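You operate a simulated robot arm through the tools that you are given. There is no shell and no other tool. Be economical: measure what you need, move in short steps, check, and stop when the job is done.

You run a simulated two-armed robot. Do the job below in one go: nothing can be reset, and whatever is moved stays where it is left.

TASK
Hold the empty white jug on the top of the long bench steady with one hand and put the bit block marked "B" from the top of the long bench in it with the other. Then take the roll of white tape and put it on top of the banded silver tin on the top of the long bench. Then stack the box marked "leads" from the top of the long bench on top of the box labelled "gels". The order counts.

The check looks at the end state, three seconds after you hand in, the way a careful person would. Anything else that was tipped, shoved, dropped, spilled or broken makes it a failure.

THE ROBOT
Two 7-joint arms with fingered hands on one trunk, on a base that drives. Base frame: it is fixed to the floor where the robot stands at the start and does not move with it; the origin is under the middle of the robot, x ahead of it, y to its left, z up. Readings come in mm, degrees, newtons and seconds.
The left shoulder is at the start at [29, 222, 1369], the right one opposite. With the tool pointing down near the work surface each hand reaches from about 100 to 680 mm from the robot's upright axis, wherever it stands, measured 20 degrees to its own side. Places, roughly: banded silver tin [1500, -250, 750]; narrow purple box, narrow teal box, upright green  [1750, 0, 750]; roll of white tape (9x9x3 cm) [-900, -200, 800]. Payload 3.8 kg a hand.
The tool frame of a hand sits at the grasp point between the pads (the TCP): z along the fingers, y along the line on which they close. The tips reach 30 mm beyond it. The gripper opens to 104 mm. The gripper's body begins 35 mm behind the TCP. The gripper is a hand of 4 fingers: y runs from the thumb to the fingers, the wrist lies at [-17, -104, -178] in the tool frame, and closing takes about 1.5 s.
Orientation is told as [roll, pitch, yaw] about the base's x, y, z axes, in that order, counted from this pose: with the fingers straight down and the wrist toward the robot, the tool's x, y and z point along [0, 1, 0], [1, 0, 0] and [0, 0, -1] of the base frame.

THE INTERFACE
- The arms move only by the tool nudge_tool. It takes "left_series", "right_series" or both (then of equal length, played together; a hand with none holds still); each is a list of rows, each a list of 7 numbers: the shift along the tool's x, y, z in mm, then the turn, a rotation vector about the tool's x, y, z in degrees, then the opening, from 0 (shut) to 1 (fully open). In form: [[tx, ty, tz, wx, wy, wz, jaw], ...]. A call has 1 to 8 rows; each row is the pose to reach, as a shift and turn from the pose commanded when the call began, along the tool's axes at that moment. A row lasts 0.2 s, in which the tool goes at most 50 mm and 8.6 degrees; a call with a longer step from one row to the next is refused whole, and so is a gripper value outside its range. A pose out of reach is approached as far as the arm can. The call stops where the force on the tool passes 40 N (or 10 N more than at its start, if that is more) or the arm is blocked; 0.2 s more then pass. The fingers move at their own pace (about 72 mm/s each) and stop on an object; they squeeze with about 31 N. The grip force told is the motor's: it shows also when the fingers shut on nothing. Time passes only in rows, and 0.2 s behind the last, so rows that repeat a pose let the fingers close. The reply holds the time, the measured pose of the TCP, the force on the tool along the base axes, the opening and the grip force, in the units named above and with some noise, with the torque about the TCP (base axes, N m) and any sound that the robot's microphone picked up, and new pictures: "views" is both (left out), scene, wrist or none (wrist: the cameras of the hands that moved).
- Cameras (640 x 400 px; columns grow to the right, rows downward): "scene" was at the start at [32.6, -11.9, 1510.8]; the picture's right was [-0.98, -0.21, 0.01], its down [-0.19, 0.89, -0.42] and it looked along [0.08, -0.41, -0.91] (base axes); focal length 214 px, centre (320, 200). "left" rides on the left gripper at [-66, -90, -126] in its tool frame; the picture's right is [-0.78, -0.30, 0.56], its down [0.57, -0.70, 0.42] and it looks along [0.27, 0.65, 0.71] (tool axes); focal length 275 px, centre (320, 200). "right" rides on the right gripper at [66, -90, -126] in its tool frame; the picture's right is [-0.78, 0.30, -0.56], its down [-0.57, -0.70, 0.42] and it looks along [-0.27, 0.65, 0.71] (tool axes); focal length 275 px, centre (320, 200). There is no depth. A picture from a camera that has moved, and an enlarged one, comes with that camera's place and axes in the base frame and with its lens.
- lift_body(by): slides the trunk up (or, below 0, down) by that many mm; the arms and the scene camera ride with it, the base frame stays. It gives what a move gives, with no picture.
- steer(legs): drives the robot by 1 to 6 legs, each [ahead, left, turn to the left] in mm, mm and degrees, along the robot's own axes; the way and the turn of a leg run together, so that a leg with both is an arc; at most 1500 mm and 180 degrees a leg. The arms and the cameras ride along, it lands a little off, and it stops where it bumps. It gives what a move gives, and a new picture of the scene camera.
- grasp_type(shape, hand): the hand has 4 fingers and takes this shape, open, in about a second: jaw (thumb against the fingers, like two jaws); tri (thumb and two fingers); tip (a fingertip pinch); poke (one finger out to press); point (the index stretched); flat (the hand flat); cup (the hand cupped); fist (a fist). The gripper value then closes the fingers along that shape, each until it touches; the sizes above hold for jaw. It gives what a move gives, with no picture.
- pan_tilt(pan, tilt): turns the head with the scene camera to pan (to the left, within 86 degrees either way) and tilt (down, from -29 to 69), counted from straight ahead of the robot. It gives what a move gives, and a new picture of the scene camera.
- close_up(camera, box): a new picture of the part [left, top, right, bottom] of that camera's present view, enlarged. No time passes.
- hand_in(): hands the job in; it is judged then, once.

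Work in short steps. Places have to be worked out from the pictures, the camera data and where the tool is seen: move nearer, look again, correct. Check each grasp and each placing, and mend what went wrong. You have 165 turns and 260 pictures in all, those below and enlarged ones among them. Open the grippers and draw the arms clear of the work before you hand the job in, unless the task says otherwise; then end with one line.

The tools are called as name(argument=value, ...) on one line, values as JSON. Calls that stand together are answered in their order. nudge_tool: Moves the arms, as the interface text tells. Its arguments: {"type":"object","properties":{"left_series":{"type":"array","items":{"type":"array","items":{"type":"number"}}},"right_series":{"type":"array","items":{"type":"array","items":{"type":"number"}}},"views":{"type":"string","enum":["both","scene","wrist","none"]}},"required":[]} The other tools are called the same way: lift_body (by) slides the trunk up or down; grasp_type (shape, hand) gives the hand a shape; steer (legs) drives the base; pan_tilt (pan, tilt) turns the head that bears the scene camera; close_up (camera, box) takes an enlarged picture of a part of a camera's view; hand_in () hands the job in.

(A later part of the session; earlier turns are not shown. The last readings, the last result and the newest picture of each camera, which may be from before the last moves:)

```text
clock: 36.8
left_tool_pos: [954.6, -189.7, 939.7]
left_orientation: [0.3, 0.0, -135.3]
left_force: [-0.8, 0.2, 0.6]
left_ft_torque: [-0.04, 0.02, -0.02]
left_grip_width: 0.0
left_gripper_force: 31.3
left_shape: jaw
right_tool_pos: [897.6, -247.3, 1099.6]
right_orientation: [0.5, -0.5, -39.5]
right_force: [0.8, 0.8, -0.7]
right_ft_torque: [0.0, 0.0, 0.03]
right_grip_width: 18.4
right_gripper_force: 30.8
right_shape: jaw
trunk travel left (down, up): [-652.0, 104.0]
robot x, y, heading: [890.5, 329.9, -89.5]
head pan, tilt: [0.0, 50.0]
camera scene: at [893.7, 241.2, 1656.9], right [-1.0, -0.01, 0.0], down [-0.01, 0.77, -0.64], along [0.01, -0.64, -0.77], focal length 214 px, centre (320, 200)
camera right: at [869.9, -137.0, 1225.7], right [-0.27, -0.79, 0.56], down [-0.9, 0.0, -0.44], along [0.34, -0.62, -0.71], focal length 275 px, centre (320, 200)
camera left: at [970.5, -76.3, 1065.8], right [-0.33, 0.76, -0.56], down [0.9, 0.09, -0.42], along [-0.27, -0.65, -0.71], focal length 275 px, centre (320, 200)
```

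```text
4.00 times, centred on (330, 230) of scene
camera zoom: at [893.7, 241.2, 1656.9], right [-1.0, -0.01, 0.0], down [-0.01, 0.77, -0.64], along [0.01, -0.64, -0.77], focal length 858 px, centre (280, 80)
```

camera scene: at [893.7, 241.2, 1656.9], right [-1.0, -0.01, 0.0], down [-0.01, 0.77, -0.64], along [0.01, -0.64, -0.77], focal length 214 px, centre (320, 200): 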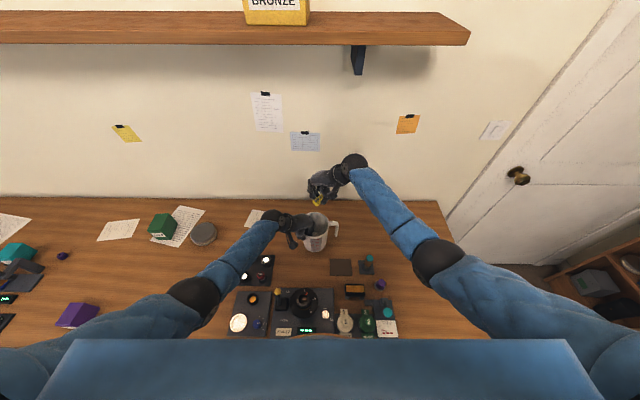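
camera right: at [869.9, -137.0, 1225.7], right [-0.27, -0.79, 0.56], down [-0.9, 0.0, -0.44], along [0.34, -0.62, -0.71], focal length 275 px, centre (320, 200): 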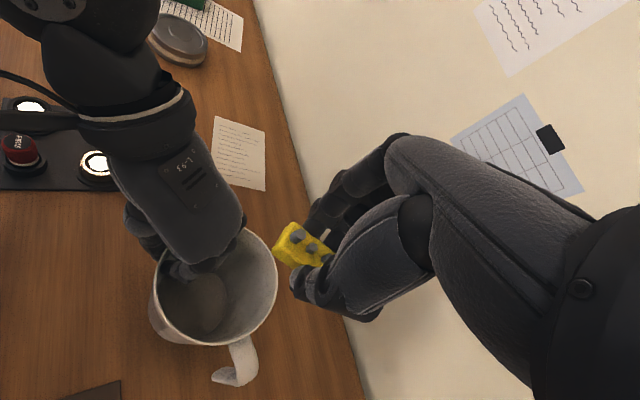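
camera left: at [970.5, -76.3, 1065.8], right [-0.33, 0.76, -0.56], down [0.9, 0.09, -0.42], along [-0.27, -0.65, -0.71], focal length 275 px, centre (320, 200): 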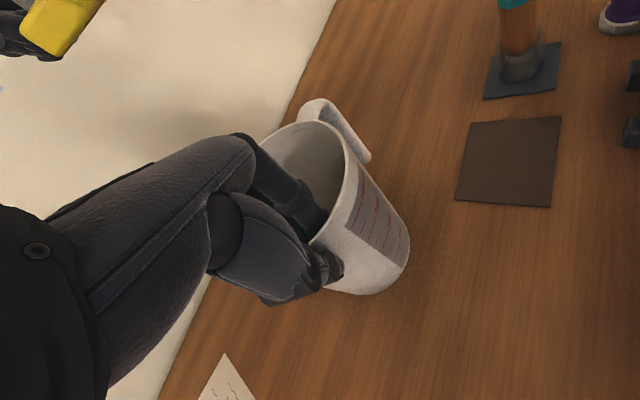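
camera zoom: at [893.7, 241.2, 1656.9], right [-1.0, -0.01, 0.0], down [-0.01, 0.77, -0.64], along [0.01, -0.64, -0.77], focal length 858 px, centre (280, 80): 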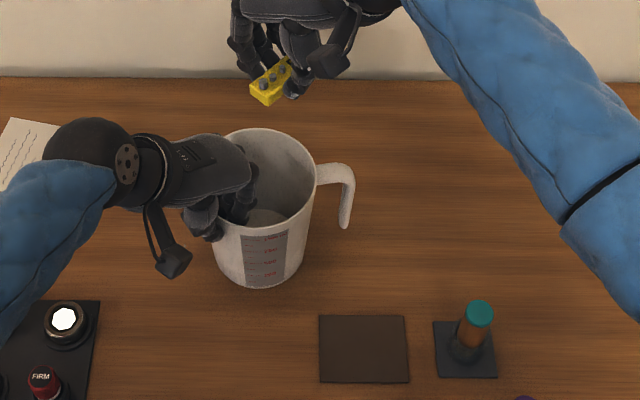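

The drop point projects well inside the free part of the opening. I'll lower the block to just above the rim and shift it a little toward the centre.

nudge_tool(right_series=[[3, 0, 30, 0, 0, 0, 0], [6, 1, 60, 0, 0, 0, 0], [9, 1.5, 90, 0, 0, 0, 0], [9, 1.5, 112, 0, 0, 0, 0]], views="both")

close_up(camera="scene", box=[250, 180, 410, 280])

```text
clock: 37.8
left_tool_pos: [954.0, -187.8, 939.4]
left_orientation: [0.3, 0.1, -135.2]
left_force: [-0.5, 1.1, 0.4]
left_ft_torque: [-0.02, 0.03, -0.03]
left_grip_width: 0.1
left_gripper_force: 30.9
left_shape: jaw
right_tool_pos: [906.6, -239.5, 990.5]
right_orientation: [0.4, -0.7, -39.5]
right_force: [-0.5, -2.2, -0.2]
right_ft_torque: [-0.06, 0.03, -0.03]
right_grip_width: 18.1
right_gripper_force: 30.9
right_shape: jaw
trunk travel left (down, up): [-652.0, 104.0]
robot x, y, heading: [888.2, 332.4, -89.8]
head pan, tilt: [0.0, 50.0]
camera scene: at [893.1, 241.8, 1656.9], right [-1.0, -0.01, 0.0], down [-0.01, 0.77, -0.64], along [0.01, -0.64, -0.77], focal length 214 px, centre (320, 200)
camera right: at [878.7, -130.0, 1114.6], right [-0.27, -0.79, 0.56], down [-0.9, 0.0, -0.44], along [0.34, -0.62, -0.71], focal length 275 px, centre (320, 200)
```

scene: 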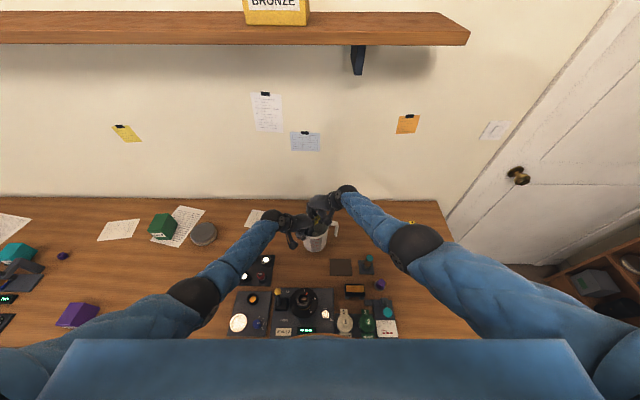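
right: 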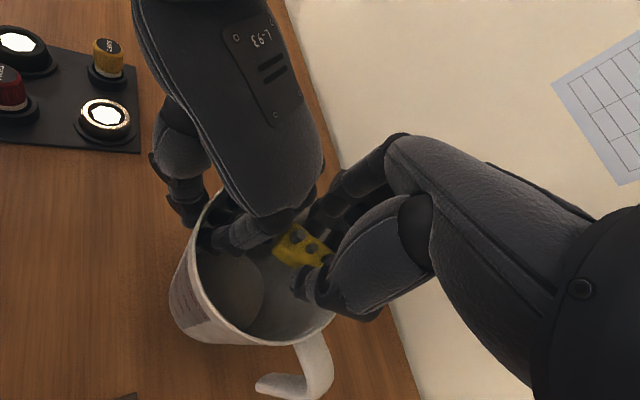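

```text
4.00 times, centred on (330, 230) of scene
camera zoom: at [893.1, 241.8, 1656.9], right [-1.0, -0.01, 0.0], down [-0.01, 0.77, -0.64], along [0.01, -0.64, -0.77], focal length 858 px, centre (280, 80)
```

zoom: 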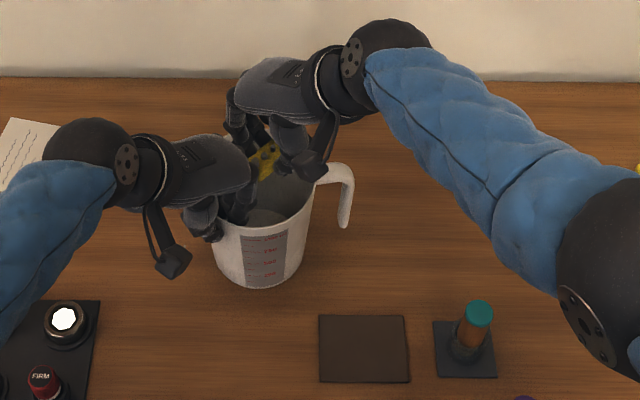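

The block is just above the opening with slight contact on its left end. I'll ease it away a little and lower another 20 mm.

nudge_tool(right_series=[[-5, 1, 0, 0, 0, 0, 0], [-5, 1, 10, 0, 0, 0, 0], [-5, 1, 20, 0, 0, 0, 0]], views="wrist")

close_up(camera="scene", box=[280, 185, 360, 235])

```text
clock: 38.6
left_tool_pos: [952.8, -186.4, 938.2]
left_orientation: [0.3, 0.2, -135.3]
left_force: [1.1, 3.6, 1.7]
left_ft_torque: [-0.05, 0.04, -0.03]
left_grip_width: 0.2
left_gripper_force: 31.0
left_shape: jaw
right_tool_pos: [904.8, -235.0, 981.3]
right_orientation: [0.4, -0.8, -39.7]
right_force: [-1.5, -4.1, 0.6]
right_ft_torque: [-0.08, 0.01, -0.09]
right_grip_width: 18.4
right_gripper_force: 31.0
right_shape: jaw
right hand out of reach, approached as far as the arm can: row 2, 3
trunk travel left (down, up): [-652.0, 104.0]
robot x, y, heading: [889.9, 325.9, -89.4]
head pan, tilt: [0.0, 50.0]
camera right: at [875.7, -126.1, 1106.7], right [-0.27, -0.78, 0.56], down [-0.9, 0.0, -0.44], along [0.34, -0.62, -0.71], focal length 275 px, centre (320, 200)
```

right: 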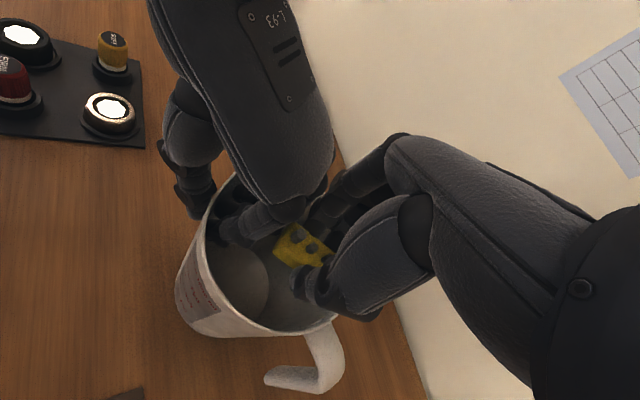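

```text
8.00 times, centred on (320, 210) of scene
camera zoom: at [892.5, 242.2, 1656.9], right [-1.0, -0.01, 0.0], down [-0.01, 0.77, -0.64], along [0.01, -0.64, -0.77], focal length 1716 px, centre (320, 120)
```

zoom: 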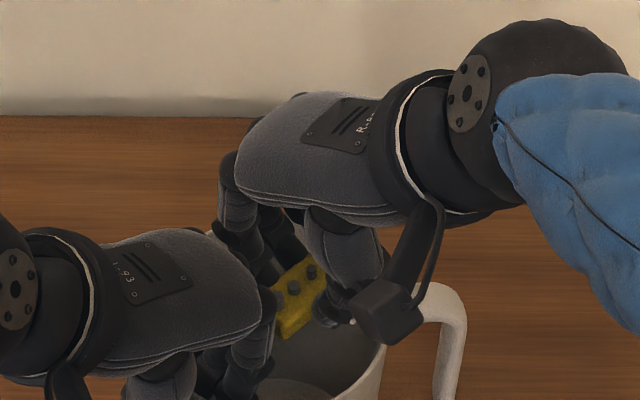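

The right arm is near its reach limit and touches the left hand lightly. I'll shift a few mm in -x, so the block hangs free over the opening.

nudge_tool(right_series=[[-7, -7, 0, 0, 0, 0, 0], [-7, -7, 4, 0, 0, 0, 0]], views="wrist")

close_up(camera="scene", box=[280, 195, 360, 245])

```text
clock: 39.2
left_tool_pos: [953.1, -188.6, 940.2]
left_orientation: [0.4, 0.0, -135.2]
left_force: [0.6, 0.3, -0.2]
left_ft_torque: [0.01, 0.01, -0.04]
left_grip_width: 0.0
left_gripper_force: 31.5
left_shape: jaw
right_tool_pos: [895.9, -235.5, 975.3]
right_orientation: [0.4, -0.6, -39.7]
right_force: [0.6, 0.0, -0.8]
right_ft_torque: [-0.01, 0.0, 0.03]
right_grip_width: 18.3
right_gripper_force: 31.1
right_shape: jaw
trunk travel left (down, up): [-652.0, 104.0]
robot x, y, heading: [890.2, 326.1, -89.4]
head pan, tilt: [0.0, 50.0]
camera right: at [866.8, -126.6, 1102.4], right [-0.27, -0.79, 0.55], down [-0.9, 0.0, -0.44], along [0.34, -0.62, -0.71], focal length 275 px, centre (320, 200)
```

right: 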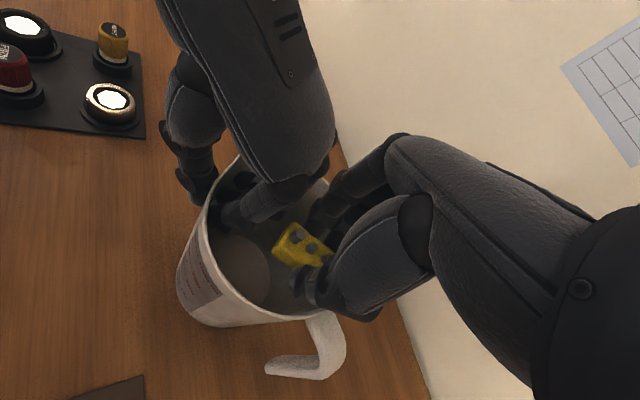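

```text
8.00 times, centred on (320, 220) of scene
camera zoom: at [893.2, 241.9, 1656.9], right [-1.0, -0.01, 0.0], down [-0.01, 0.77, -0.64], along [0.01, -0.64, -0.77], focal length 1716 px, centre (320, 40)
```

zoom: 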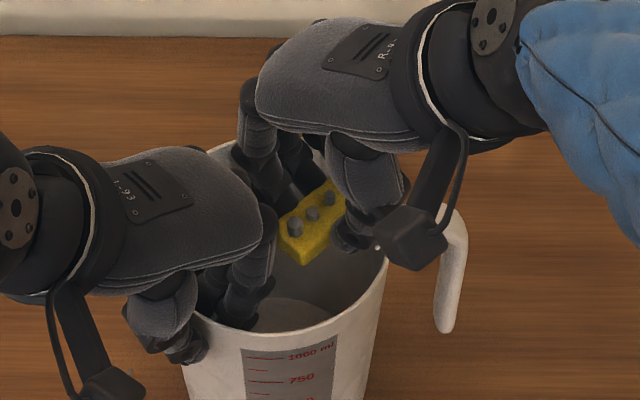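

Contact is gone and the block hangs at rim level inside the opening. I'll release it with a modest opening.

nudge_tool(right_series=[[0, 0, 0, 0, 0, 0, 0.3], [0, 0, 0, 0, 0, 0, 0.45], [0, 0, 0, 0, 0, 0, 0.45], [0, 0, 0, 0, 0, 0, 0.45]], views="wrist")

close_up(camera="scene", box=[280, 195, 360, 245])

```text
clock: 40.2
left_tool_pos: [953.1, -188.5, 939.9]
left_orientation: [0.4, 0.2, -135.4]
left_force: [0.7, -0.5, 0.8]
left_ft_torque: [-0.02, 0.05, -0.03]
left_grip_width: 0.0
left_gripper_force: 31.1
left_shape: jaw
right_tool_pos: [894.1, -236.3, 976.6]
right_orientation: [0.4, -0.6, -39.7]
right_force: [0.7, 0.2, -0.2]
right_ft_torque: [0.02, -0.02, 0.0]
right_grip_width: 46.4
right_gripper_force: 0.1
right_shape: jaw
trunk travel left (down, up): [-652.0, 104.0]
robot x, y, heading: [891.3, 334.0, -89.6]
head pan, tilt: [0.0, 50.0]
camera right: at [866.1, -126.6, 1102.4], right [-0.27, -0.79, 0.55], down [-0.9, 0.0, -0.44], along [0.34, -0.62, -0.71], focal length 275 px, centre (320, 200)
```

right: 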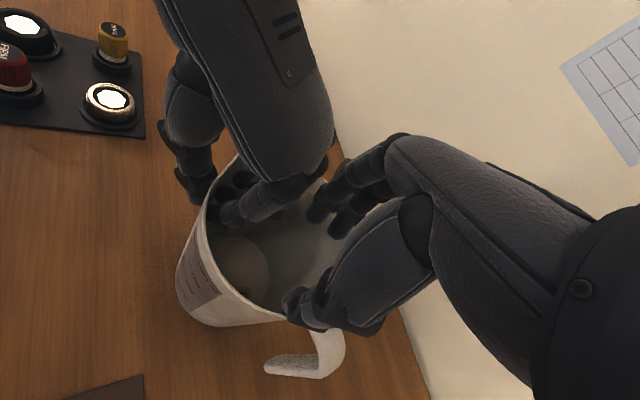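

```text
8.00 times, centred on (320, 220) of scene
camera zoom: at [892.4, 242.1, 1656.9], right [-1.0, -0.01, 0.0], down [-0.01, 0.77, -0.64], along [0.01, -0.64, -0.77], focal length 1716 px, centre (320, 40)
```

zoom: 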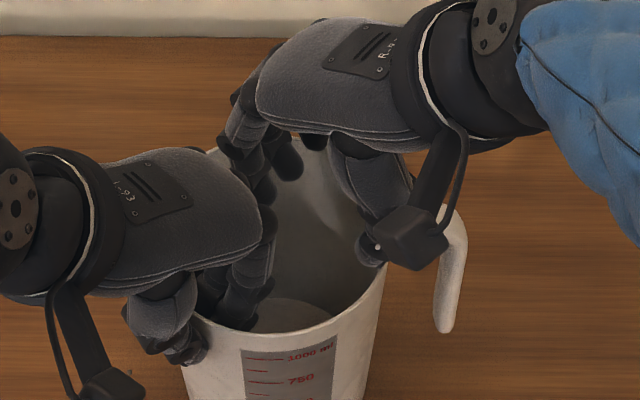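

The block has left the fingers. I'll raise the right hand and look into the jug.

nudge_tool(right_series=[[0, 0, -35, 0, 0, 0, 0.45], [0, 0, -75, 0, 0, 0, 0.45], [0, -20, -115, 0, 0, 0, 0.45], [0, -50, -150, 0, 0, 0, 0.45]], views="wrist")

close_up(camera="scene", box=[280, 195, 360, 245])

```text
clock: 41.2
left_tool_pos: [952.9, -187.7, 940.2]
left_orientation: [0.5, 0.0, -135.2]
left_force: [0.2, 1.1, -0.3]
left_ft_torque: [0.01, -0.02, 0.02]
left_grip_width: 0.1
left_gripper_force: 31.1
left_shape: jaw
right_tool_pos: [852.4, -203.1, 1126.7]
right_orientation: [0.5, -0.6, -39.6]
right_force: [0.3, 0.1, 0.3]
right_ft_torque: [-0.05, -0.01, 0.02]
right_grip_width: 46.8
right_gripper_force: 0.1
right_shape: jaw
trunk travel left (down, up): [-652.0, 104.0]
robot x, y, heading: [891.9, 332.0, -89.3]
head pan, tilt: [0.0, 50.0]
camera right: at [824.1, -93.3, 1252.7], right [-0.27, -0.79, 0.55], down [-0.9, 0.01, -0.44], along [0.34, -0.62, -0.71], focal length 275 px, centre (320, 200)
```

right: 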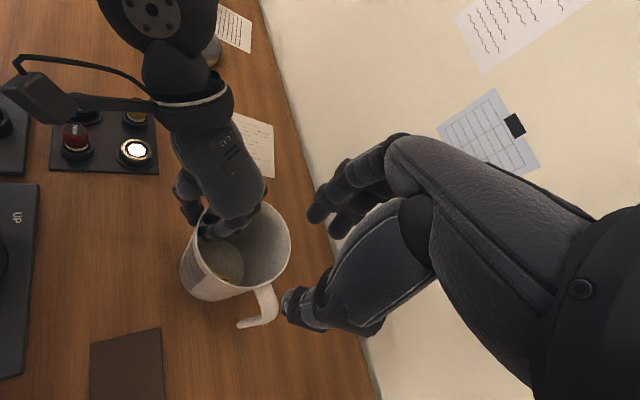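

```text
8.00 times, centred on (320, 220) of scene
camera zoom: at [891.2, 242.8, 1656.9], right [-1.0, -0.01, 0.0], down [-0.01, 0.77, -0.64], along [0.01, -0.64, -0.77], focal length 1716 px, centre (320, 40)
```

zoom: 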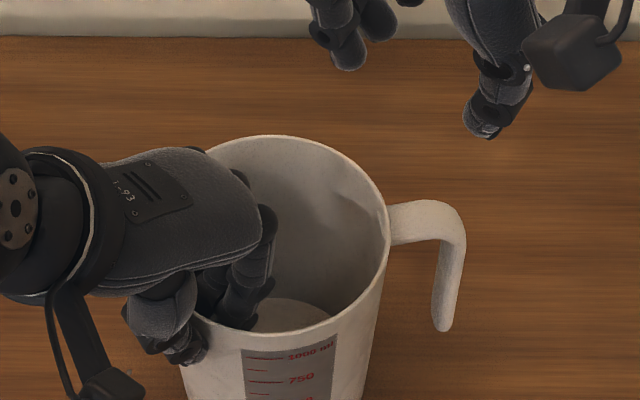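

A bit of yellow is visible at the bottom of the jug. I'll release the left hand from the wall gently and raise it.

nudge_tool(left_series=[[0, 0, 0, 0, 0, 0, 0.3], [0, 0, 0, 0, 0, 0, 0.5], [0, 0, 0, 0, 0, 0, 0.5], [0, 0, -25, 0, 0, 0, 0.5], [0, 0, -60, 0, 0, 0, 0.5], [0, 0, -100, 0, 0, 0, 0.5], [0, -30, -135, 0, 0, 0, 0.5], [0, -70, -160, 0, 0, 0, 0.5]], views="both")

close_up(camera="scene", box=[270, 190, 390, 265])

close_up(camera="right", box=[160, 180, 320, 340])

```text
clock: 43.0
left_tool_pos: [1002.6, -137.1, 1102.2]
left_orientation: [0.4, 0.0, -135.3]
left_force: [-0.2, -0.5, 0.1]
left_ft_torque: [0.03, 0.02, 0.0]
left_grip_width: 52.0
left_gripper_force: 0.1
left_shape: jaw
right_tool_pos: [854.0, -203.0, 1126.6]
right_orientation: [0.3, -0.6, -39.5]
right_force: [0.1, -0.5, 0.2]
right_ft_torque: [-0.01, -0.05, 0.02]
right_grip_width: 46.6
right_gripper_force: 0.0
right_shape: jaw
trunk travel left (down, up): [-652.0, 104.0]
robot x, y, heading: [890.6, 328.9, -89.6]
head pan, tilt: [0.0, 50.0]
camera scene: at [893.7, 243.3, 1657.0], right [-1.0, -0.01, 0.0], down [-0.01, 0.77, -0.64], along [0.01, -0.64, -0.77], focal length 214 px, centre (320, 200)
camera left: at [1019.2, -24.9, 1227.6], right [-0.33, 0.76, -0.56], down [0.9, 0.09, -0.42], along [-0.27, -0.65, -0.71], focal length 275 px, centre (320, 200)
```

scene: 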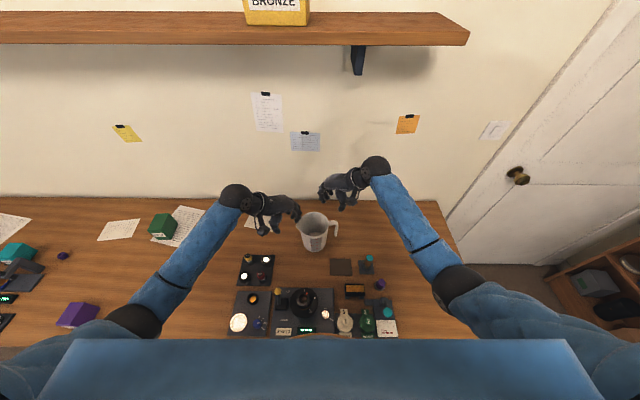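
left: 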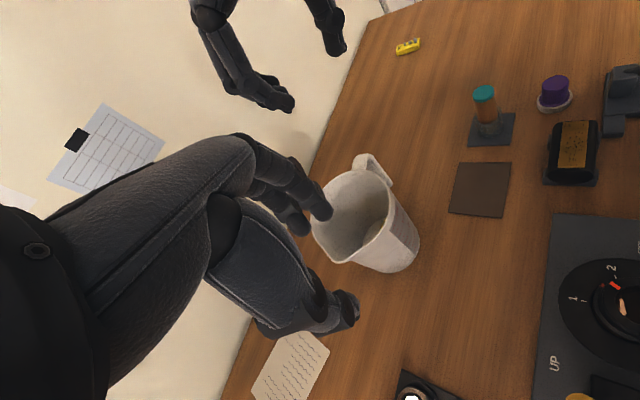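

```text
5.33 times, centred on (330, 228) of scene
camera zoom: at [893.7, 243.3, 1657.0], right [-1.0, -0.01, 0.0], down [-0.01, 0.77, -0.64], along [0.01, -0.64, -0.77], focal length 1144 px, centre (267, 53)
```

zoom: 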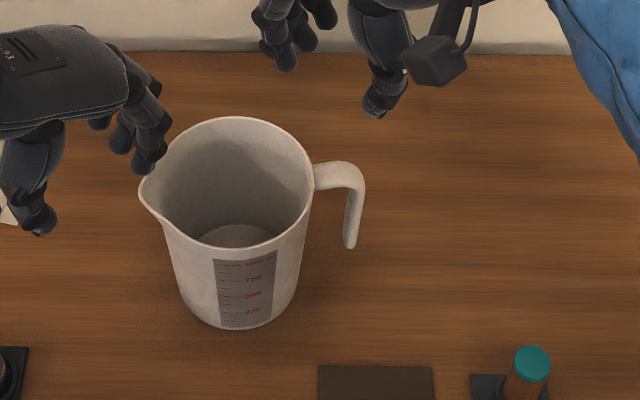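

```text
2.50 times, centred on (240, 260) of right
camera zoom: at [825.9, -93.4, 1252.9], right [-0.27, -0.79, 0.56], down [-0.9, 0.0, -0.44], along [0.34, -0.62, -0.71], focal length 688 px, centre (520, 50)
```

zoom: 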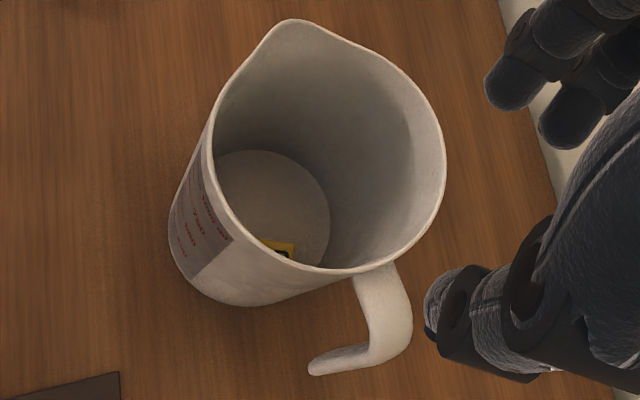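

Block B lies in the jug and the jug stands. Now for the tape: I'll back out, turn to face -x and look.

steer(legs=[[-290, 0, 0], [0, 0, -90]])

pan_tilt(pan=0, tilt=30)

```text
clock: 48.8
left_tool_pos: [418.8, 504.3, 1100.3]
left_orientation: [0.3, 0.1, 135.4]
left_force: [0.6, 0.6, -0.1]
left_ft_torque: [0.02, 0.0, 0.0]
left_grip_width: 51.7
left_gripper_force: 0.0
left_shape: jaw
right_tool_pos: [352.4, 650.3, 1127.0]
right_orientation: [0.4, -0.6, -128.9]
right_force: [-0.5, 0.1, 0.1]
right_ft_torque: [0.02, 0.03, 0.02]
right_grip_width: 46.2
right_gripper_force: 0.1
right_shape: jaw
trunk travel left (down, up): [-652.0, 104.0]
robot x, y, heading: [885.5, 616.9, -178.9]
head pan, tilt: [0.0, 50.0]
camera scene: at [799.7, 618.0, 1656.9], right [-0.02, 1.0, 0.0], down [0.77, 0.02, -0.64], along [-0.64, -0.01, -0.77], focal length 214 px, centre (320, 200)
```

scene: 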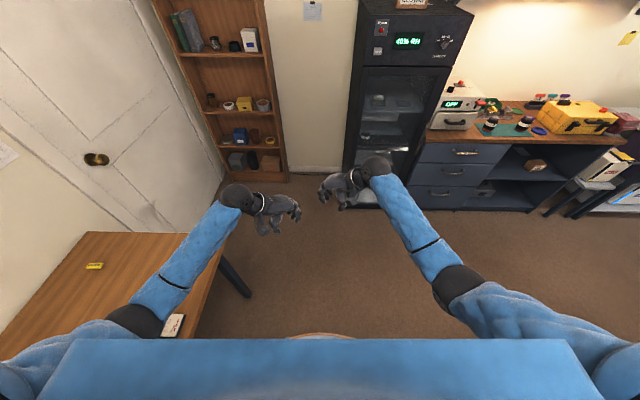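

```text
clock: 49.6
left_tool_pos: [419.6, 503.2, 1099.8]
left_orientation: [0.5, 0.2, 135.4]
left_force: [0.0, -1.2, -0.2]
left_ft_torque: [0.02, -0.01, 0.02]
left_grip_width: 51.7
left_gripper_force: 0.0
left_shape: jaw
right_tool_pos: [352.9, 651.0, 1126.5]
right_orientation: [0.4, -0.6, -128.9]
right_force: [-0.6, -0.2, 0.3]
right_ft_torque: [-0.02, 0.0, 0.0]
right_grip_width: 46.3
right_gripper_force: 0.0
right_shape: jaw
trunk travel left (down, up): [-652.0, 104.0]
robot x, y, heading: [886.1, 621.7, -178.8]
head pan, tilt: [0.0, 30.0]
camera scene: at [786.3, 617.6, 1686.4], right [-0.02, 1.0, 0.0], down [0.5, 0.01, -0.87], along [-0.87, -0.02, -0.5], focal length 214 px, centre (320, 200)
```

scene: 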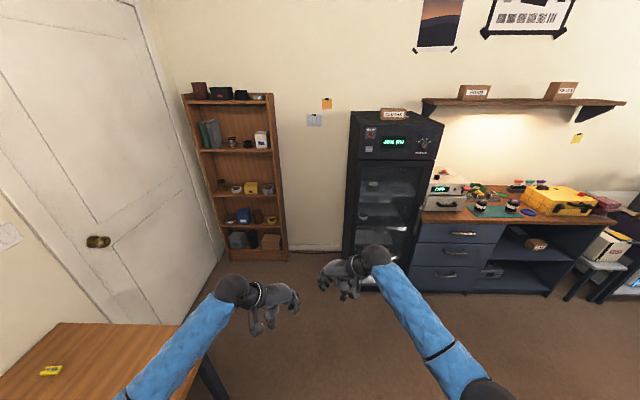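

The given place of the tape projects onto the third shelf of the tall bookcase. I'll zoom in.

close_up(camera="scene", box=[180, 80, 308, 260])

close_up(camera="scene", box=[205, 165, 285, 205])

```text
2.22 times, centred on (244, 170) of scene
camera zoom: at [786.3, 617.6, 1686.4], right [-0.02, 1.0, 0.0], down [0.5, 0.01, -0.87], along [-0.87, -0.02, -0.5], focal length 477 px, centre (489, 267)
```

zoom: 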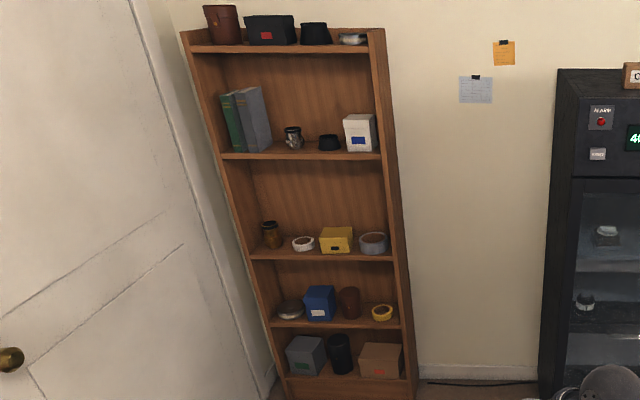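

```text
8.00 times, centred on (245, 185) of scene
camera zoom: at [786.3, 617.6, 1686.4], right [-0.02, 1.0, 0.0], down [0.5, 0.01, -0.87], along [-0.87, -0.02, -0.5], focal length 1716 px, centre (920, 320)
```

zoom: 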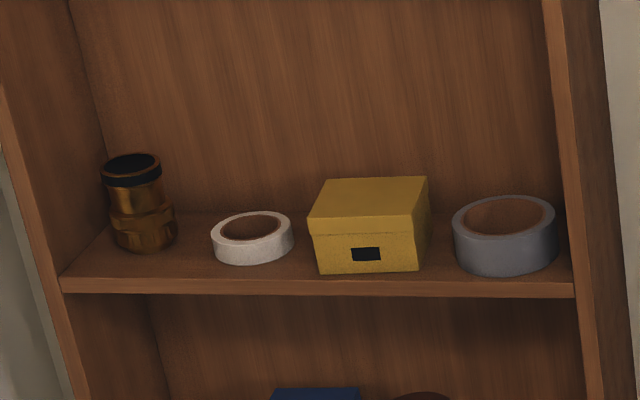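

The white tape lies flat on the third shelf at about [-890, -160, 815], with ample height above. I'll drive in front of the bookcase, with the tape in the left hand's lane.

steer(legs=[[1030, 0, 0], [0, 600, -1]])

```text
clock: 55.0
left_tool_pos: [-618.3, 441.6, 1096.2]
left_orientation: [-0.6, -0.1, 136.9]
left_force: [0.0, 0.0, 0.4]
left_ft_torque: [-0.05, 0.04, -0.01]
left_grip_width: 51.7
left_gripper_force: 0.1
left_shape: jaw
right_tool_pos: [-666.5, 560.5, 1110.1]
right_orientation: [2.9, 0.4, -125.7]
right_force: [0.0, -0.2, 0.1]
right_ft_torque: [0.0, 0.0, -0.04]
right_grip_width: 46.7
right_gripper_force: 0.0
right_shape: jaw
trunk travel left (down, up): [-652.0, 104.0]
robot x, y, heading: [-142.9, 581.3, -177.5]
head pan, tilt: [0.0, 30.0]
stopped in leg 1: the robot was blocked; the commanded pose is now the measured one
camera scene: at [-237.0, 557.5, 1687.0], right [-0.05, 1.0, 0.01], down [0.5, 0.04, -0.87], along [-0.87, -0.03, -0.5], focal length 214 px, centre (320, 200)
```

scene: 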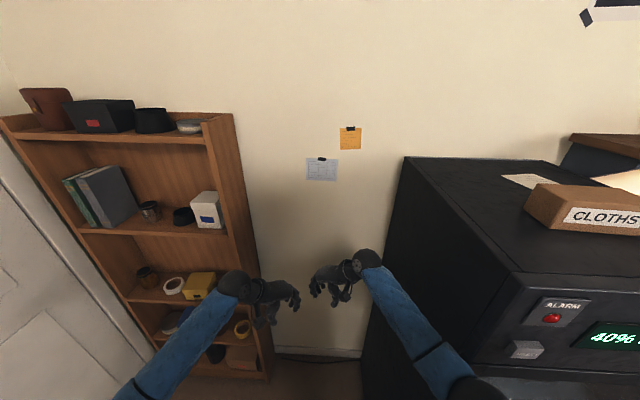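

The robot bumped, probably the right forearm against the black cabinet. I'll back off 150 mm, then strafe left.

steer(legs=[[-150, 0, 0], [0, 590, -2.5]])

```text
clock: 59.3
left_tool_pos: [-461.9, -105.1, 1095.4]
left_orientation: [-0.2, 0.6, 134.6]
left_force: [-0.9, 0.7, 0.5]
left_ft_torque: [-0.07, -0.01, 0.0]
left_grip_width: 52.1
left_gripper_force: 0.1
left_shape: jaw
right_tool_pos: [-507.5, 31.5, 1101.8]
right_orientation: [3.4, 0.8, -128.9]
right_force: [0.4, 0.3, 0.4]
right_ft_torque: [-0.01, -0.01, 0.02]
right_grip_width: 46.7
right_gripper_force: 0.1
right_shape: jaw
trunk travel left (down, up): [-652.0, 104.0]
robot x, y, heading: [20.3, 10.1, -180.0]
head pan, tilt: [0.0, 30.0]
camera scene: at [-79.8, 5.4, 1686.4], right [-0.01, 1.0, 0.0], down [0.5, 0.0, -0.87], along [-0.87, 0.0, -0.5], focal length 214 px, centre (320, 200)
```

scene: 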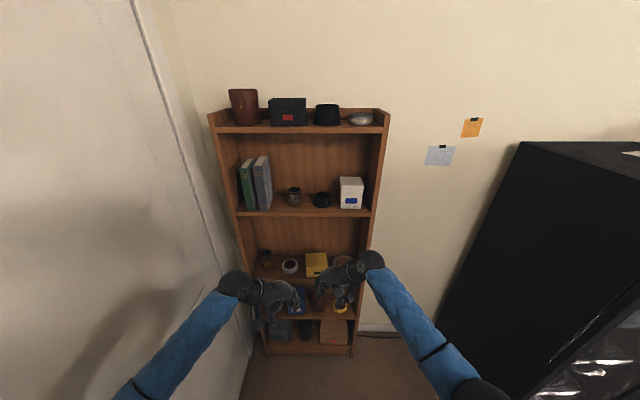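

I'm in front of the bookcase; the tape estimate stays ≈ [-882, -153, 815]. I'll draw the right hand back and out, and bring the left hand to its forward orientation.

nudge_tool(right_series=[[0, -37, 0, 0, 0, 6, 0.45], [0, -74, 0, 0, 0, 12, 0.45], [0, -111, 0, 0, 0, 18, 0.45], [0, -148, 0, 0, 0, 24, 0.45], [0, -185, 0, 0, 0, 31, 0.45], [0, -222, 0, 0, 0, 38, 0.45], [0, -260, 0, 0, 0, 44, 0.45], [0, -298, 0, 0, 0, 50, 0.45]], left_series=[[-4, -13, 0, 0, 0, -6, 0.65], [-8, -26, 0, 0, 0, -12, 0.65], [-12, -39, 0, 0, 0, -18, 0.65], [-16, -52, 0, 0, 0, -24, 0.65], [-20, -65, 0, 0, 0, -30, 0.65], [-25, -80, 0, 0, 0, -35, 0.65], [-29, -95, 0, 0, 0, -40, 0.65], [-33, -109, 0, 0, 0, -45, 0.65]], views="none")

```text
clock: 61.1
left_tool_pos: [-361.4, -157.8, 1097.3]
left_orientation: [0.3, 0.4, 179.6]
left_force: [-0.6, -0.3, 0.5]
left_ft_torque: [-0.02, 0.01, 0.0]
left_grip_width: 67.3
left_gripper_force: 0.0
left_shape: jaw
right_tool_pos: [-318.0, 265.1, 1106.8]
right_orientation: [1.5, 3.0, -179.0]
right_force: [0.1, 0.2, 0.1]
right_ft_torque: [0.0, 0.03, 0.04]
right_grip_width: 46.7
right_gripper_force: 0.0
right_shape: jaw
trunk travel left (down, up): [-652.0, 104.0]
robot x, y, heading: [21.5, 5.1, -179.7]
head pan, tilt: [0.0, 30.0]
```

Now I'll lower the trunk and drive forward 390 mm toward the shelf.

lift_body(by=-130)

steer(legs=[[380, 0, 0]])

```text
clock: 62.7
left_tool_pos: [-363.5, -158.2, 966.9]
left_orientation: [0.2, 0.5, 179.6]
left_force: [0.7, 0.1, 0.2]
left_ft_torque: [0.02, -0.03, 0.01]
left_grip_width: 67.2
left_gripper_force: 0.1
left_shape: jaw
right_tool_pos: [-320.3, 264.1, 976.6]
right_orientation: [1.5, 3.0, -178.9]
right_force: [-0.3, 1.0, 0.2]
right_ft_torque: [-0.02, -0.02, -0.02]
right_grip_width: 47.0
right_gripper_force: 0.1
right_shape: jaw
trunk travel left (down, up): [-522.0, 234.0]
robot x, y, heading: [19.9, 4.5, -179.5]
head pan, tilt: [0.0, 30.0]
```

```text
clock: 65.1
left_tool_pos: [-741.5, -163.5, 966.8]
left_orientation: [0.3, 0.5, 179.9]
left_force: [-0.4, -0.3, -0.3]
left_ft_torque: [0.01, -0.02, -0.01]
left_grip_width: 67.4
left_gripper_force: 0.1
left_shape: jaw
right_tool_pos: [-700.4, 258.8, 975.3]
right_orientation: [1.5, 3.1, -178.6]
right_force: [-0.8, -0.7, -0.6]
right_ft_torque: [0.0, 0.0, 0.02]
right_grip_width: 46.6
right_gripper_force: 0.0
right_shape: jaw
trunk travel left (down, up): [-522.0, 234.0]
robot x, y, heading: [-358.2, 4.4, -179.4]
head pan, tilt: [0.0, 30.0]
camera scene: at [-466.9, 2.0, 1556.1], right [-0.01, 1.0, 0.0], down [0.5, 0.01, -0.87], along [-0.87, -0.01, -0.5], focal length 214 px, centre (320, 200)
```

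scene: 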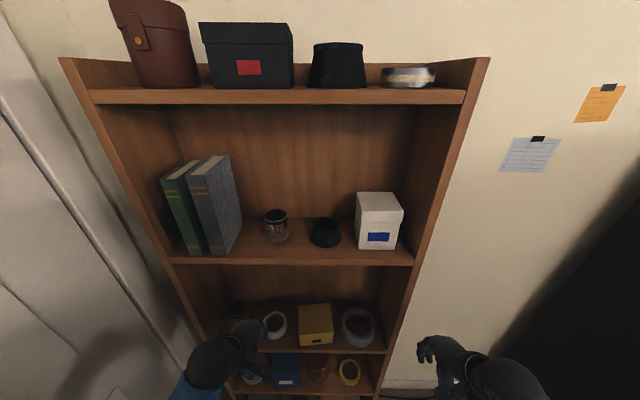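

I'll zoom and use the left wrist camera to localize the tape.

close_up(camera="left", box=[0, 0, 640, 400])

close_up(camera="scene", box=[200, 290, 360, 390])

```text
1.00 times, centred on (320, 200) of left (not enlarged: the box is as wide or as high as the picture)
camera zoom: at [-652.0, -95.4, 1093.0], right [0.3, 0.77, -0.56], down [0.7, -0.58, -0.41], along [-0.64, -0.27, -0.72], focal length 275 px, centre (320, 200)
```

zoom: 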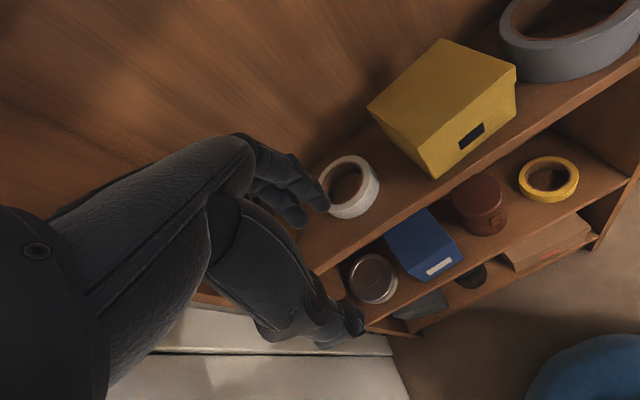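

```text
4.00 times, centred on (280, 340) of scene
camera zoom: at [-466.9, 2.0, 1556.1], right [-0.01, 1.0, 0.0], down [0.5, 0.01, -0.87], along [-0.87, -0.01, -0.5], focal length 858 px, centre (480, -360)
```

zoom: 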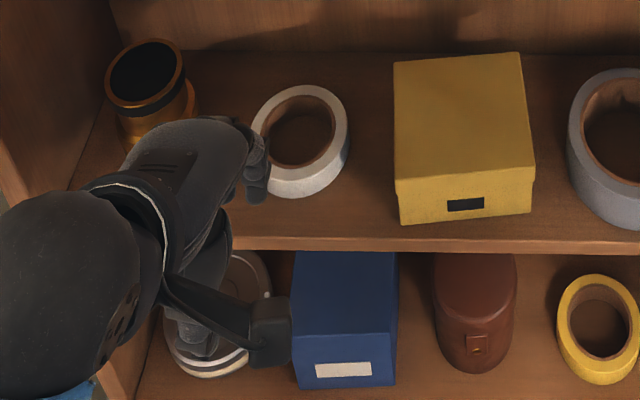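

Tape centre ≈ [-885, -150], top ≈ 830. I'll grasp the far wall of the ring (thumb in the hole, fingers behind): lower first, then move in above it.

nudge_tool(left_series=[[0, 0, 40, 0, 0, 0, 0.5], [0, 0, 78, 0, 0, 0, 0.5], [-3, 40, 78, 0, 0, 0, 0.5], [-7, 85, 78, 0, 0, 0, 0.5], [-10, 125, 78, 0, 0, 0, 0.5], [-13, 160, 78, 0, 0, 0, 0.5]], views="both")

close_up(camera="scene", box=[200, 290, 360, 390])

```text
clock: 66.5
left_tool_pos: [-901.1, -149.5, 886.7]
left_orientation: [0.3, 0.6, 179.9]
left_force: [0.3, 0.6, -0.5]
left_ft_torque: [0.02, -0.04, 0.02]
left_grip_width: 52.2
left_gripper_force: 0.0
left_shape: jaw
right_tool_pos: [-700.9, 258.9, 976.2]
right_orientation: [1.6, 3.1, -178.6]
right_force: [-0.5, 0.9, -0.8]
right_ft_torque: [-0.01, 0.01, -0.03]
right_grip_width: 47.0
right_gripper_force: 0.1
right_shape: jaw
trunk travel left (down, up): [-522.0, 234.0]
robot x, y, heading: [-359.0, 3.9, -179.4]
head pan, tilt: [0.0, 30.0]
camera scene: at [-466.9, 2.2, 1556.1], right [-0.01, 1.0, 0.0], down [0.5, 0.01, -0.87], along [-0.87, -0.01, -0.5], focal length 214 px, centre (320, 200)
camera left: at [-812.0, -81.5, 1013.5], right [0.3, 0.77, -0.56], down [0.7, -0.58, -0.41], along [-0.64, -0.27, -0.72], focal length 275 px, centre (320, 200)
```

scene: 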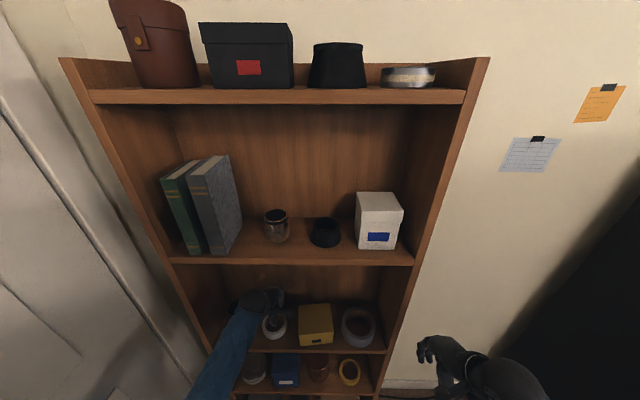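
left: 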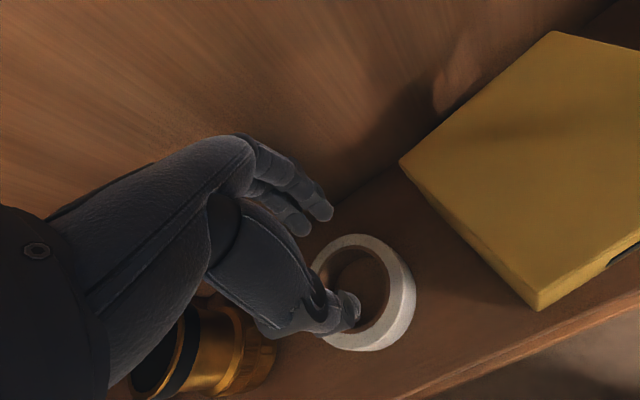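

```text
4.00 times, centred on (280, 340) of scene
camera zoom: at [-466.9, 2.2, 1556.1], right [-0.01, 1.0, 0.0], down [0.5, 0.01, -0.87], along [-0.87, -0.01, -0.5], focal length 858 px, centre (480, -360)
```

zoom: 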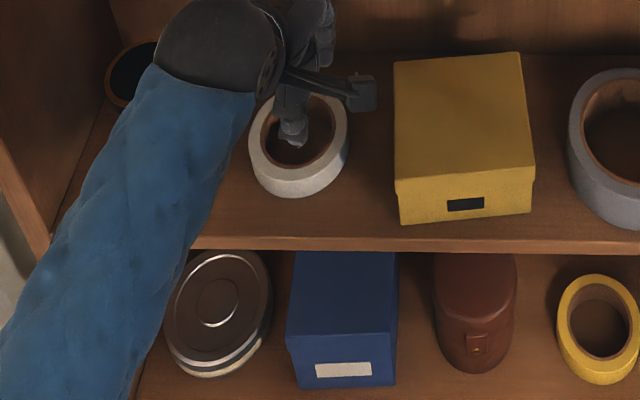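

The ring centre refines to [-886, -151]. I'll move 20 mm further in so the far wall is between thumb and fingers, and descend.

nudge_tool(left_series=[[1, 20, 0, 0, 0, 0, 0.5], [1, 20, 20, 0, 0, 0, 0.5], [1, 20, 35, 0, 0, 0, 0.5]], views="wrist")

close_up(camera="scene", box=[240, 290, 320, 340])

```text
clock: 67.3
left_tool_pos: [-920.6, -151.2, 850.8]
left_orientation: [0.3, 0.6, 179.8]
left_force: [-0.5, -0.3, 0.7]
left_ft_torque: [-0.03, 0.01, 0.02]
left_grip_width: 52.1
left_gripper_force: 0.0
left_shape: jaw
right_tool_pos: [-701.8, 259.2, 976.1]
right_orientation: [1.6, 3.0, -178.6]
right_force: [0.1, -0.2, 0.0]
right_ft_torque: [0.01, 0.05, -0.01]
right_grip_width: 46.8
right_gripper_force: 0.0
right_shape: jaw
trunk travel left (down, up): [-522.0, 234.0]
robot x, y, heading: [-357.3, 1.6, -179.4]
head pan, tilt: [0.0, 30.0]
camera left: at [-830.7, -83.4, 977.8], right [0.3, 0.77, -0.56], down [0.7, -0.58, -0.41], along [-0.64, -0.27, -0.72], focal length 275 px, centre (320, 200)
```

left: 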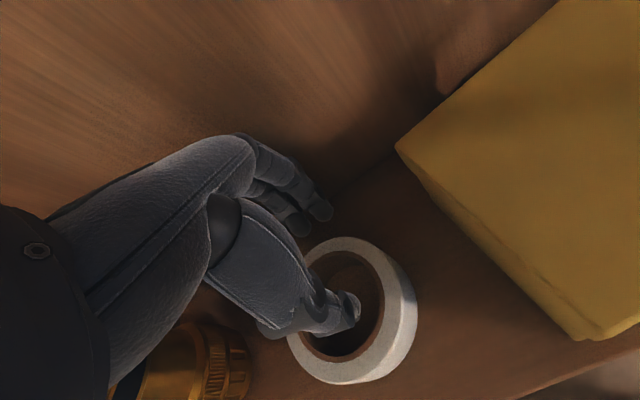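

```text
8.00 times, centred on (280, 315) of scene
camera zoom: at [-466.5, 2.1, 1556.1], right [-0.01, 1.0, 0.0], down [0.5, 0.01, -0.87], along [-0.87, -0.01, -0.5], focal length 1716 px, centre (640, -720)
```

zoom: 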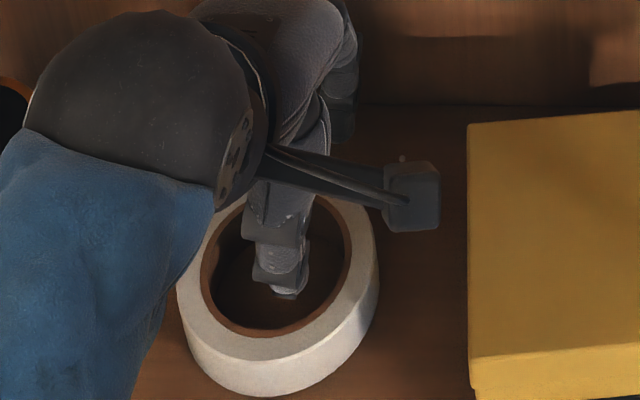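

The thumb is in the hole. I'll go down another 14 mm, watching for contact.

nudge_tool(left_series=[[0, 0, 8, 0, 0, 0, 0.5], [0, 0, 15, 0, 0, 0, 0.5]], views="wrist")

```text
clock: 67.9
left_tool_pos: [-918.8, -151.6, 837.1]
left_orientation: [0.3, 0.6, 179.8]
left_force: [0.4, -0.3, 0.2]
left_ft_torque: [-0.01, 0.0, 0.01]
left_grip_width: 52.1
left_gripper_force: 0.0
left_shape: jaw
right_tool_pos: [-699.4, 258.7, 976.8]
right_orientation: [1.5, 2.9, -178.6]
right_force: [0.0, 0.3, 0.4]
right_ft_torque: [-0.01, -0.05, -0.03]
right_grip_width: 47.0
right_gripper_force: 0.2
right_shape: jaw
trunk travel left (down, up): [-522.0, 234.0]
robot x, y, heading: [-361.5, 2.4, -179.4]
head pan, tilt: [0.0, 30.0]
camera left: at [-830.1, -83.6, 963.4], right [0.3, 0.77, -0.56], down [0.7, -0.58, -0.41], along [-0.64, -0.27, -0.72], focal length 275 px, centre (320, 200)
```

left: 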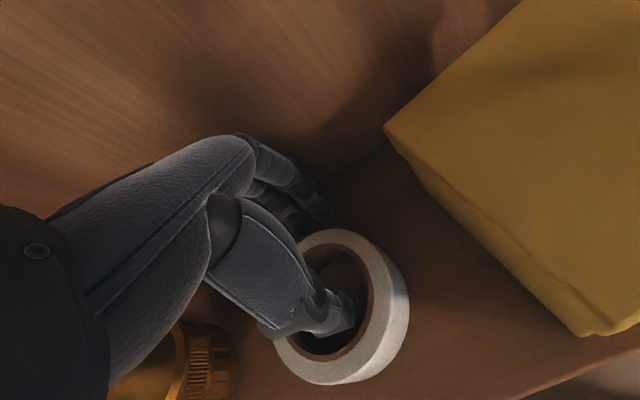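

No contact yet; tips should be around z 807, inside the ring's height. I'll close the hand.

nudge_tool(left_series=[[0, 0, 2, 0, 0, 0, 0.3], [0, 0, 2, 0, 0, 0, 0], [0, 0, 2, 0, 0, 0, 0], [0, 0, 2, 0, 0, 0, 0], [0, 0, 2, 0, 0, 0, 0], [0, 0, 2, 0, 0, 0, 0]], views="wrist")

```text
clock: 69.3
left_tool_pos: [-919.2, -151.9, 834.8]
left_orientation: [0.2, 0.6, 179.9]
left_force: [-0.6, -0.2, 0.4]
left_ft_torque: [0.01, 0.04, 0.0]
left_grip_width: 6.4
left_gripper_force: 31.1
left_shape: jaw
right_tool_pos: [-700.8, 258.5, 976.9]
right_orientation: [1.6, 3.1, -178.6]
right_force: [-0.3, 0.5, -0.5]
right_ft_torque: [-0.01, 0.0, -0.03]
right_grip_width: 46.8
right_gripper_force: 0.1
right_shape: jaw
trunk travel left (down, up): [-522.0, 234.0]
robot x, y, heading: [-353.5, 4.7, -179.6]
head pan, tilt: [0.0, 30.0]
camera left: at [-830.1, -83.8, 961.3], right [0.3, 0.77, -0.56], down [0.7, -0.58, -0.41], along [-0.64, -0.27, -0.72], focal length 275 px, centre (320, 200)
```

left: 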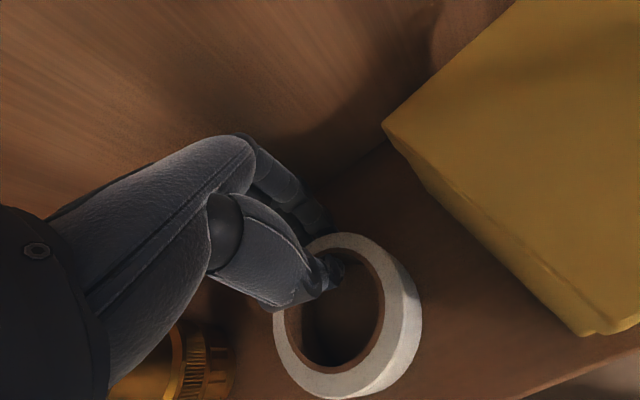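

The ring wall is gripped (6.4 mm). I'll lift it straight up 50 mm and check.

nudge_tool(left_series=[[0, 0, -15, 0, 0, 0, 0], [0, 0, -35, 0, 0, 0, 0], [0, 0, -55, 0, 0, 0, 0]], views="both")

```text
clock: 70.1
left_tool_pos: [-920.2, -152.3, 889.8]
left_orientation: [0.4, 0.7, 179.9]
left_force: [0.2, 0.5, -1.5]
left_ft_torque: [0.01, 0.03, -0.01]
left_grip_width: 6.7
left_gripper_force: 31.0
left_shape: jaw
right_tool_pos: [-700.4, 257.8, 976.8]
right_orientation: [1.6, 3.0, -178.5]
right_force: [0.3, 0.0, 0.2]
right_ft_torque: [-0.04, 0.01, -0.03]
right_grip_width: 46.8
right_gripper_force: 0.1
right_shape: jaw
trunk travel left (down, up): [-522.0, 234.0]
robot x, y, heading: [-358.7, 3.8, -179.2]
head pan, tilt: [0.0, 30.0]
camera scene: at [-465.8, 2.1, 1556.2], right [-0.01, 1.0, 0.0], down [0.5, 0.01, -0.87], along [-0.87, -0.01, -0.5], focal length 214 px, centre (320, 200)
camera left: at [-830.9, -83.5, 1017.1], right [0.3, 0.77, -0.56], down [0.7, -0.58, -0.41], along [-0.64, -0.27, -0.72], focal length 275 px, centre (320, 200)
```

scene: 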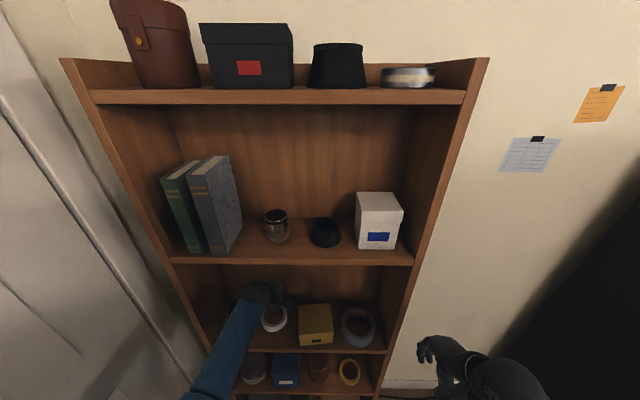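
left: 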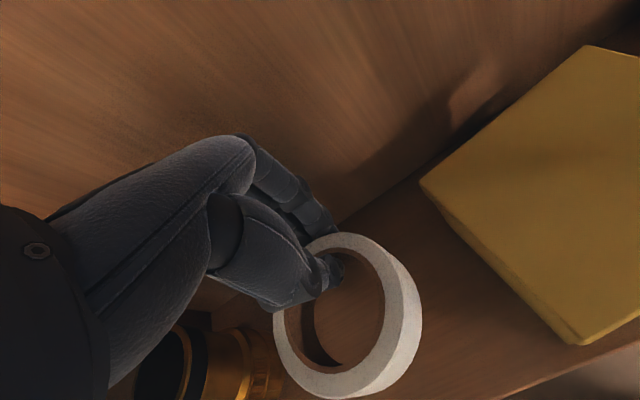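

The tape is held level. I'll draw it out of the shelf the way I came in.

nudge_tool(left_series=[[2, -40, 0, 0, 0, 0, 0], [4, -80, 0, 0, 0, 0, 0], [8, -120, 0, 0, 0, 0, 0], [12, -160, 0, 0, 0, 0, 0], [12, -180, -30, 0, 0, 0, 0], [12, -180, -70, 0, 0, 0, 0]], views="wrist")

steer(legs=[[-390, 0, 0]])

```text
clock: 71.5
left_tool_pos: [-739.9, -162.8, 963.0]
left_orientation: [0.5, 0.7, 179.9]
left_force: [0.1, -0.1, -0.6]
left_ft_torque: [0.01, 0.05, -0.01]
left_grip_width: 6.5
left_gripper_force: 31.2
left_shape: jaw
right_tool_pos: [-700.2, 259.7, 976.4]
right_orientation: [1.6, 3.2, -178.6]
right_force: [-0.1, -0.1, 0.0]
right_ft_torque: [0.0, -0.01, -0.03]
right_grip_width: 46.8
right_gripper_force: 0.1
right_shape: jaw
trunk travel left (down, up): [-522.0, 234.0]
robot x, y, heading: [-360.2, -0.3, -179.2]
head pan, tilt: [0.0, 30.0]
camera left: at [-651.0, -94.9, 1088.9], right [0.3, 0.77, -0.56], down [0.7, -0.58, -0.41], along [-0.64, -0.27, -0.72], focal length 275 px, centre (320, 200)
```

left: 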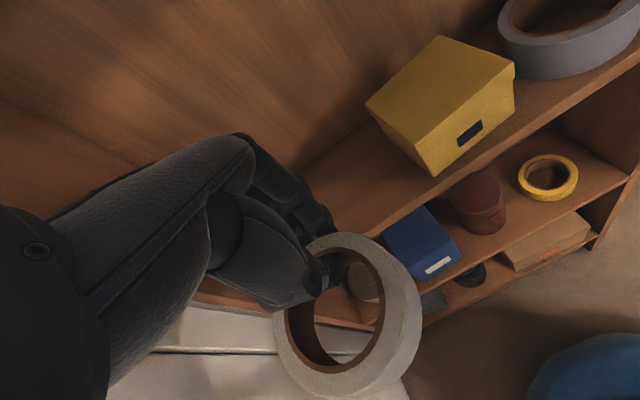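

```text
clock: 74.0
left_tool_pos: [-360.6, -159.9, 960.5]
left_orientation: [0.3, 0.7, 179.9]
left_force: [-0.1, 0.0, -1.4]
left_ft_torque: [0.0, 0.03, 0.01]
left_grip_width: 6.6
left_gripper_force: 31.3
left_shape: jaw
right_tool_pos: [-321.2, 261.0, 975.0]
right_orientation: [1.6, 3.2, -178.5]
right_force: [-0.9, 0.3, 0.2]
right_ft_torque: [0.01, -0.01, 0.01]
right_grip_width: 46.7
right_gripper_force: 0.0
right_shape: jaw
trunk travel left (down, up): [-522.0, 234.0]
robot x, y, heading: [19.3, 5.4, -179.1]
head pan, tilt: [0.0, 30.0]
stopped in leg 1: the robot was blocked; the commanded pose is now the measured one
camera scene: at [-86.9, 5.1, 1556.0], right [-0.01, 1.0, 0.0], down [0.5, 0.01, -0.87], along [-0.87, -0.01, -0.5], focal length 214 px, centre (320, 200)
```

scene: 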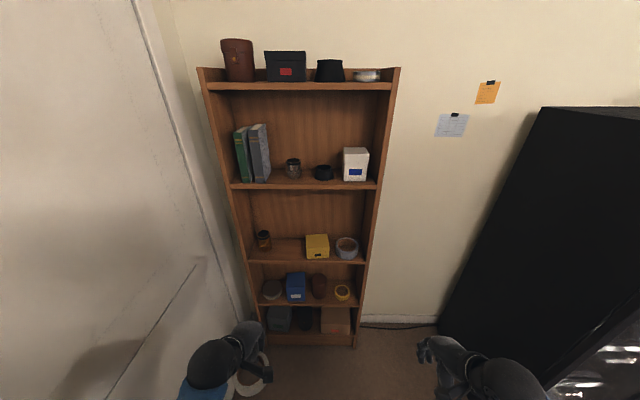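

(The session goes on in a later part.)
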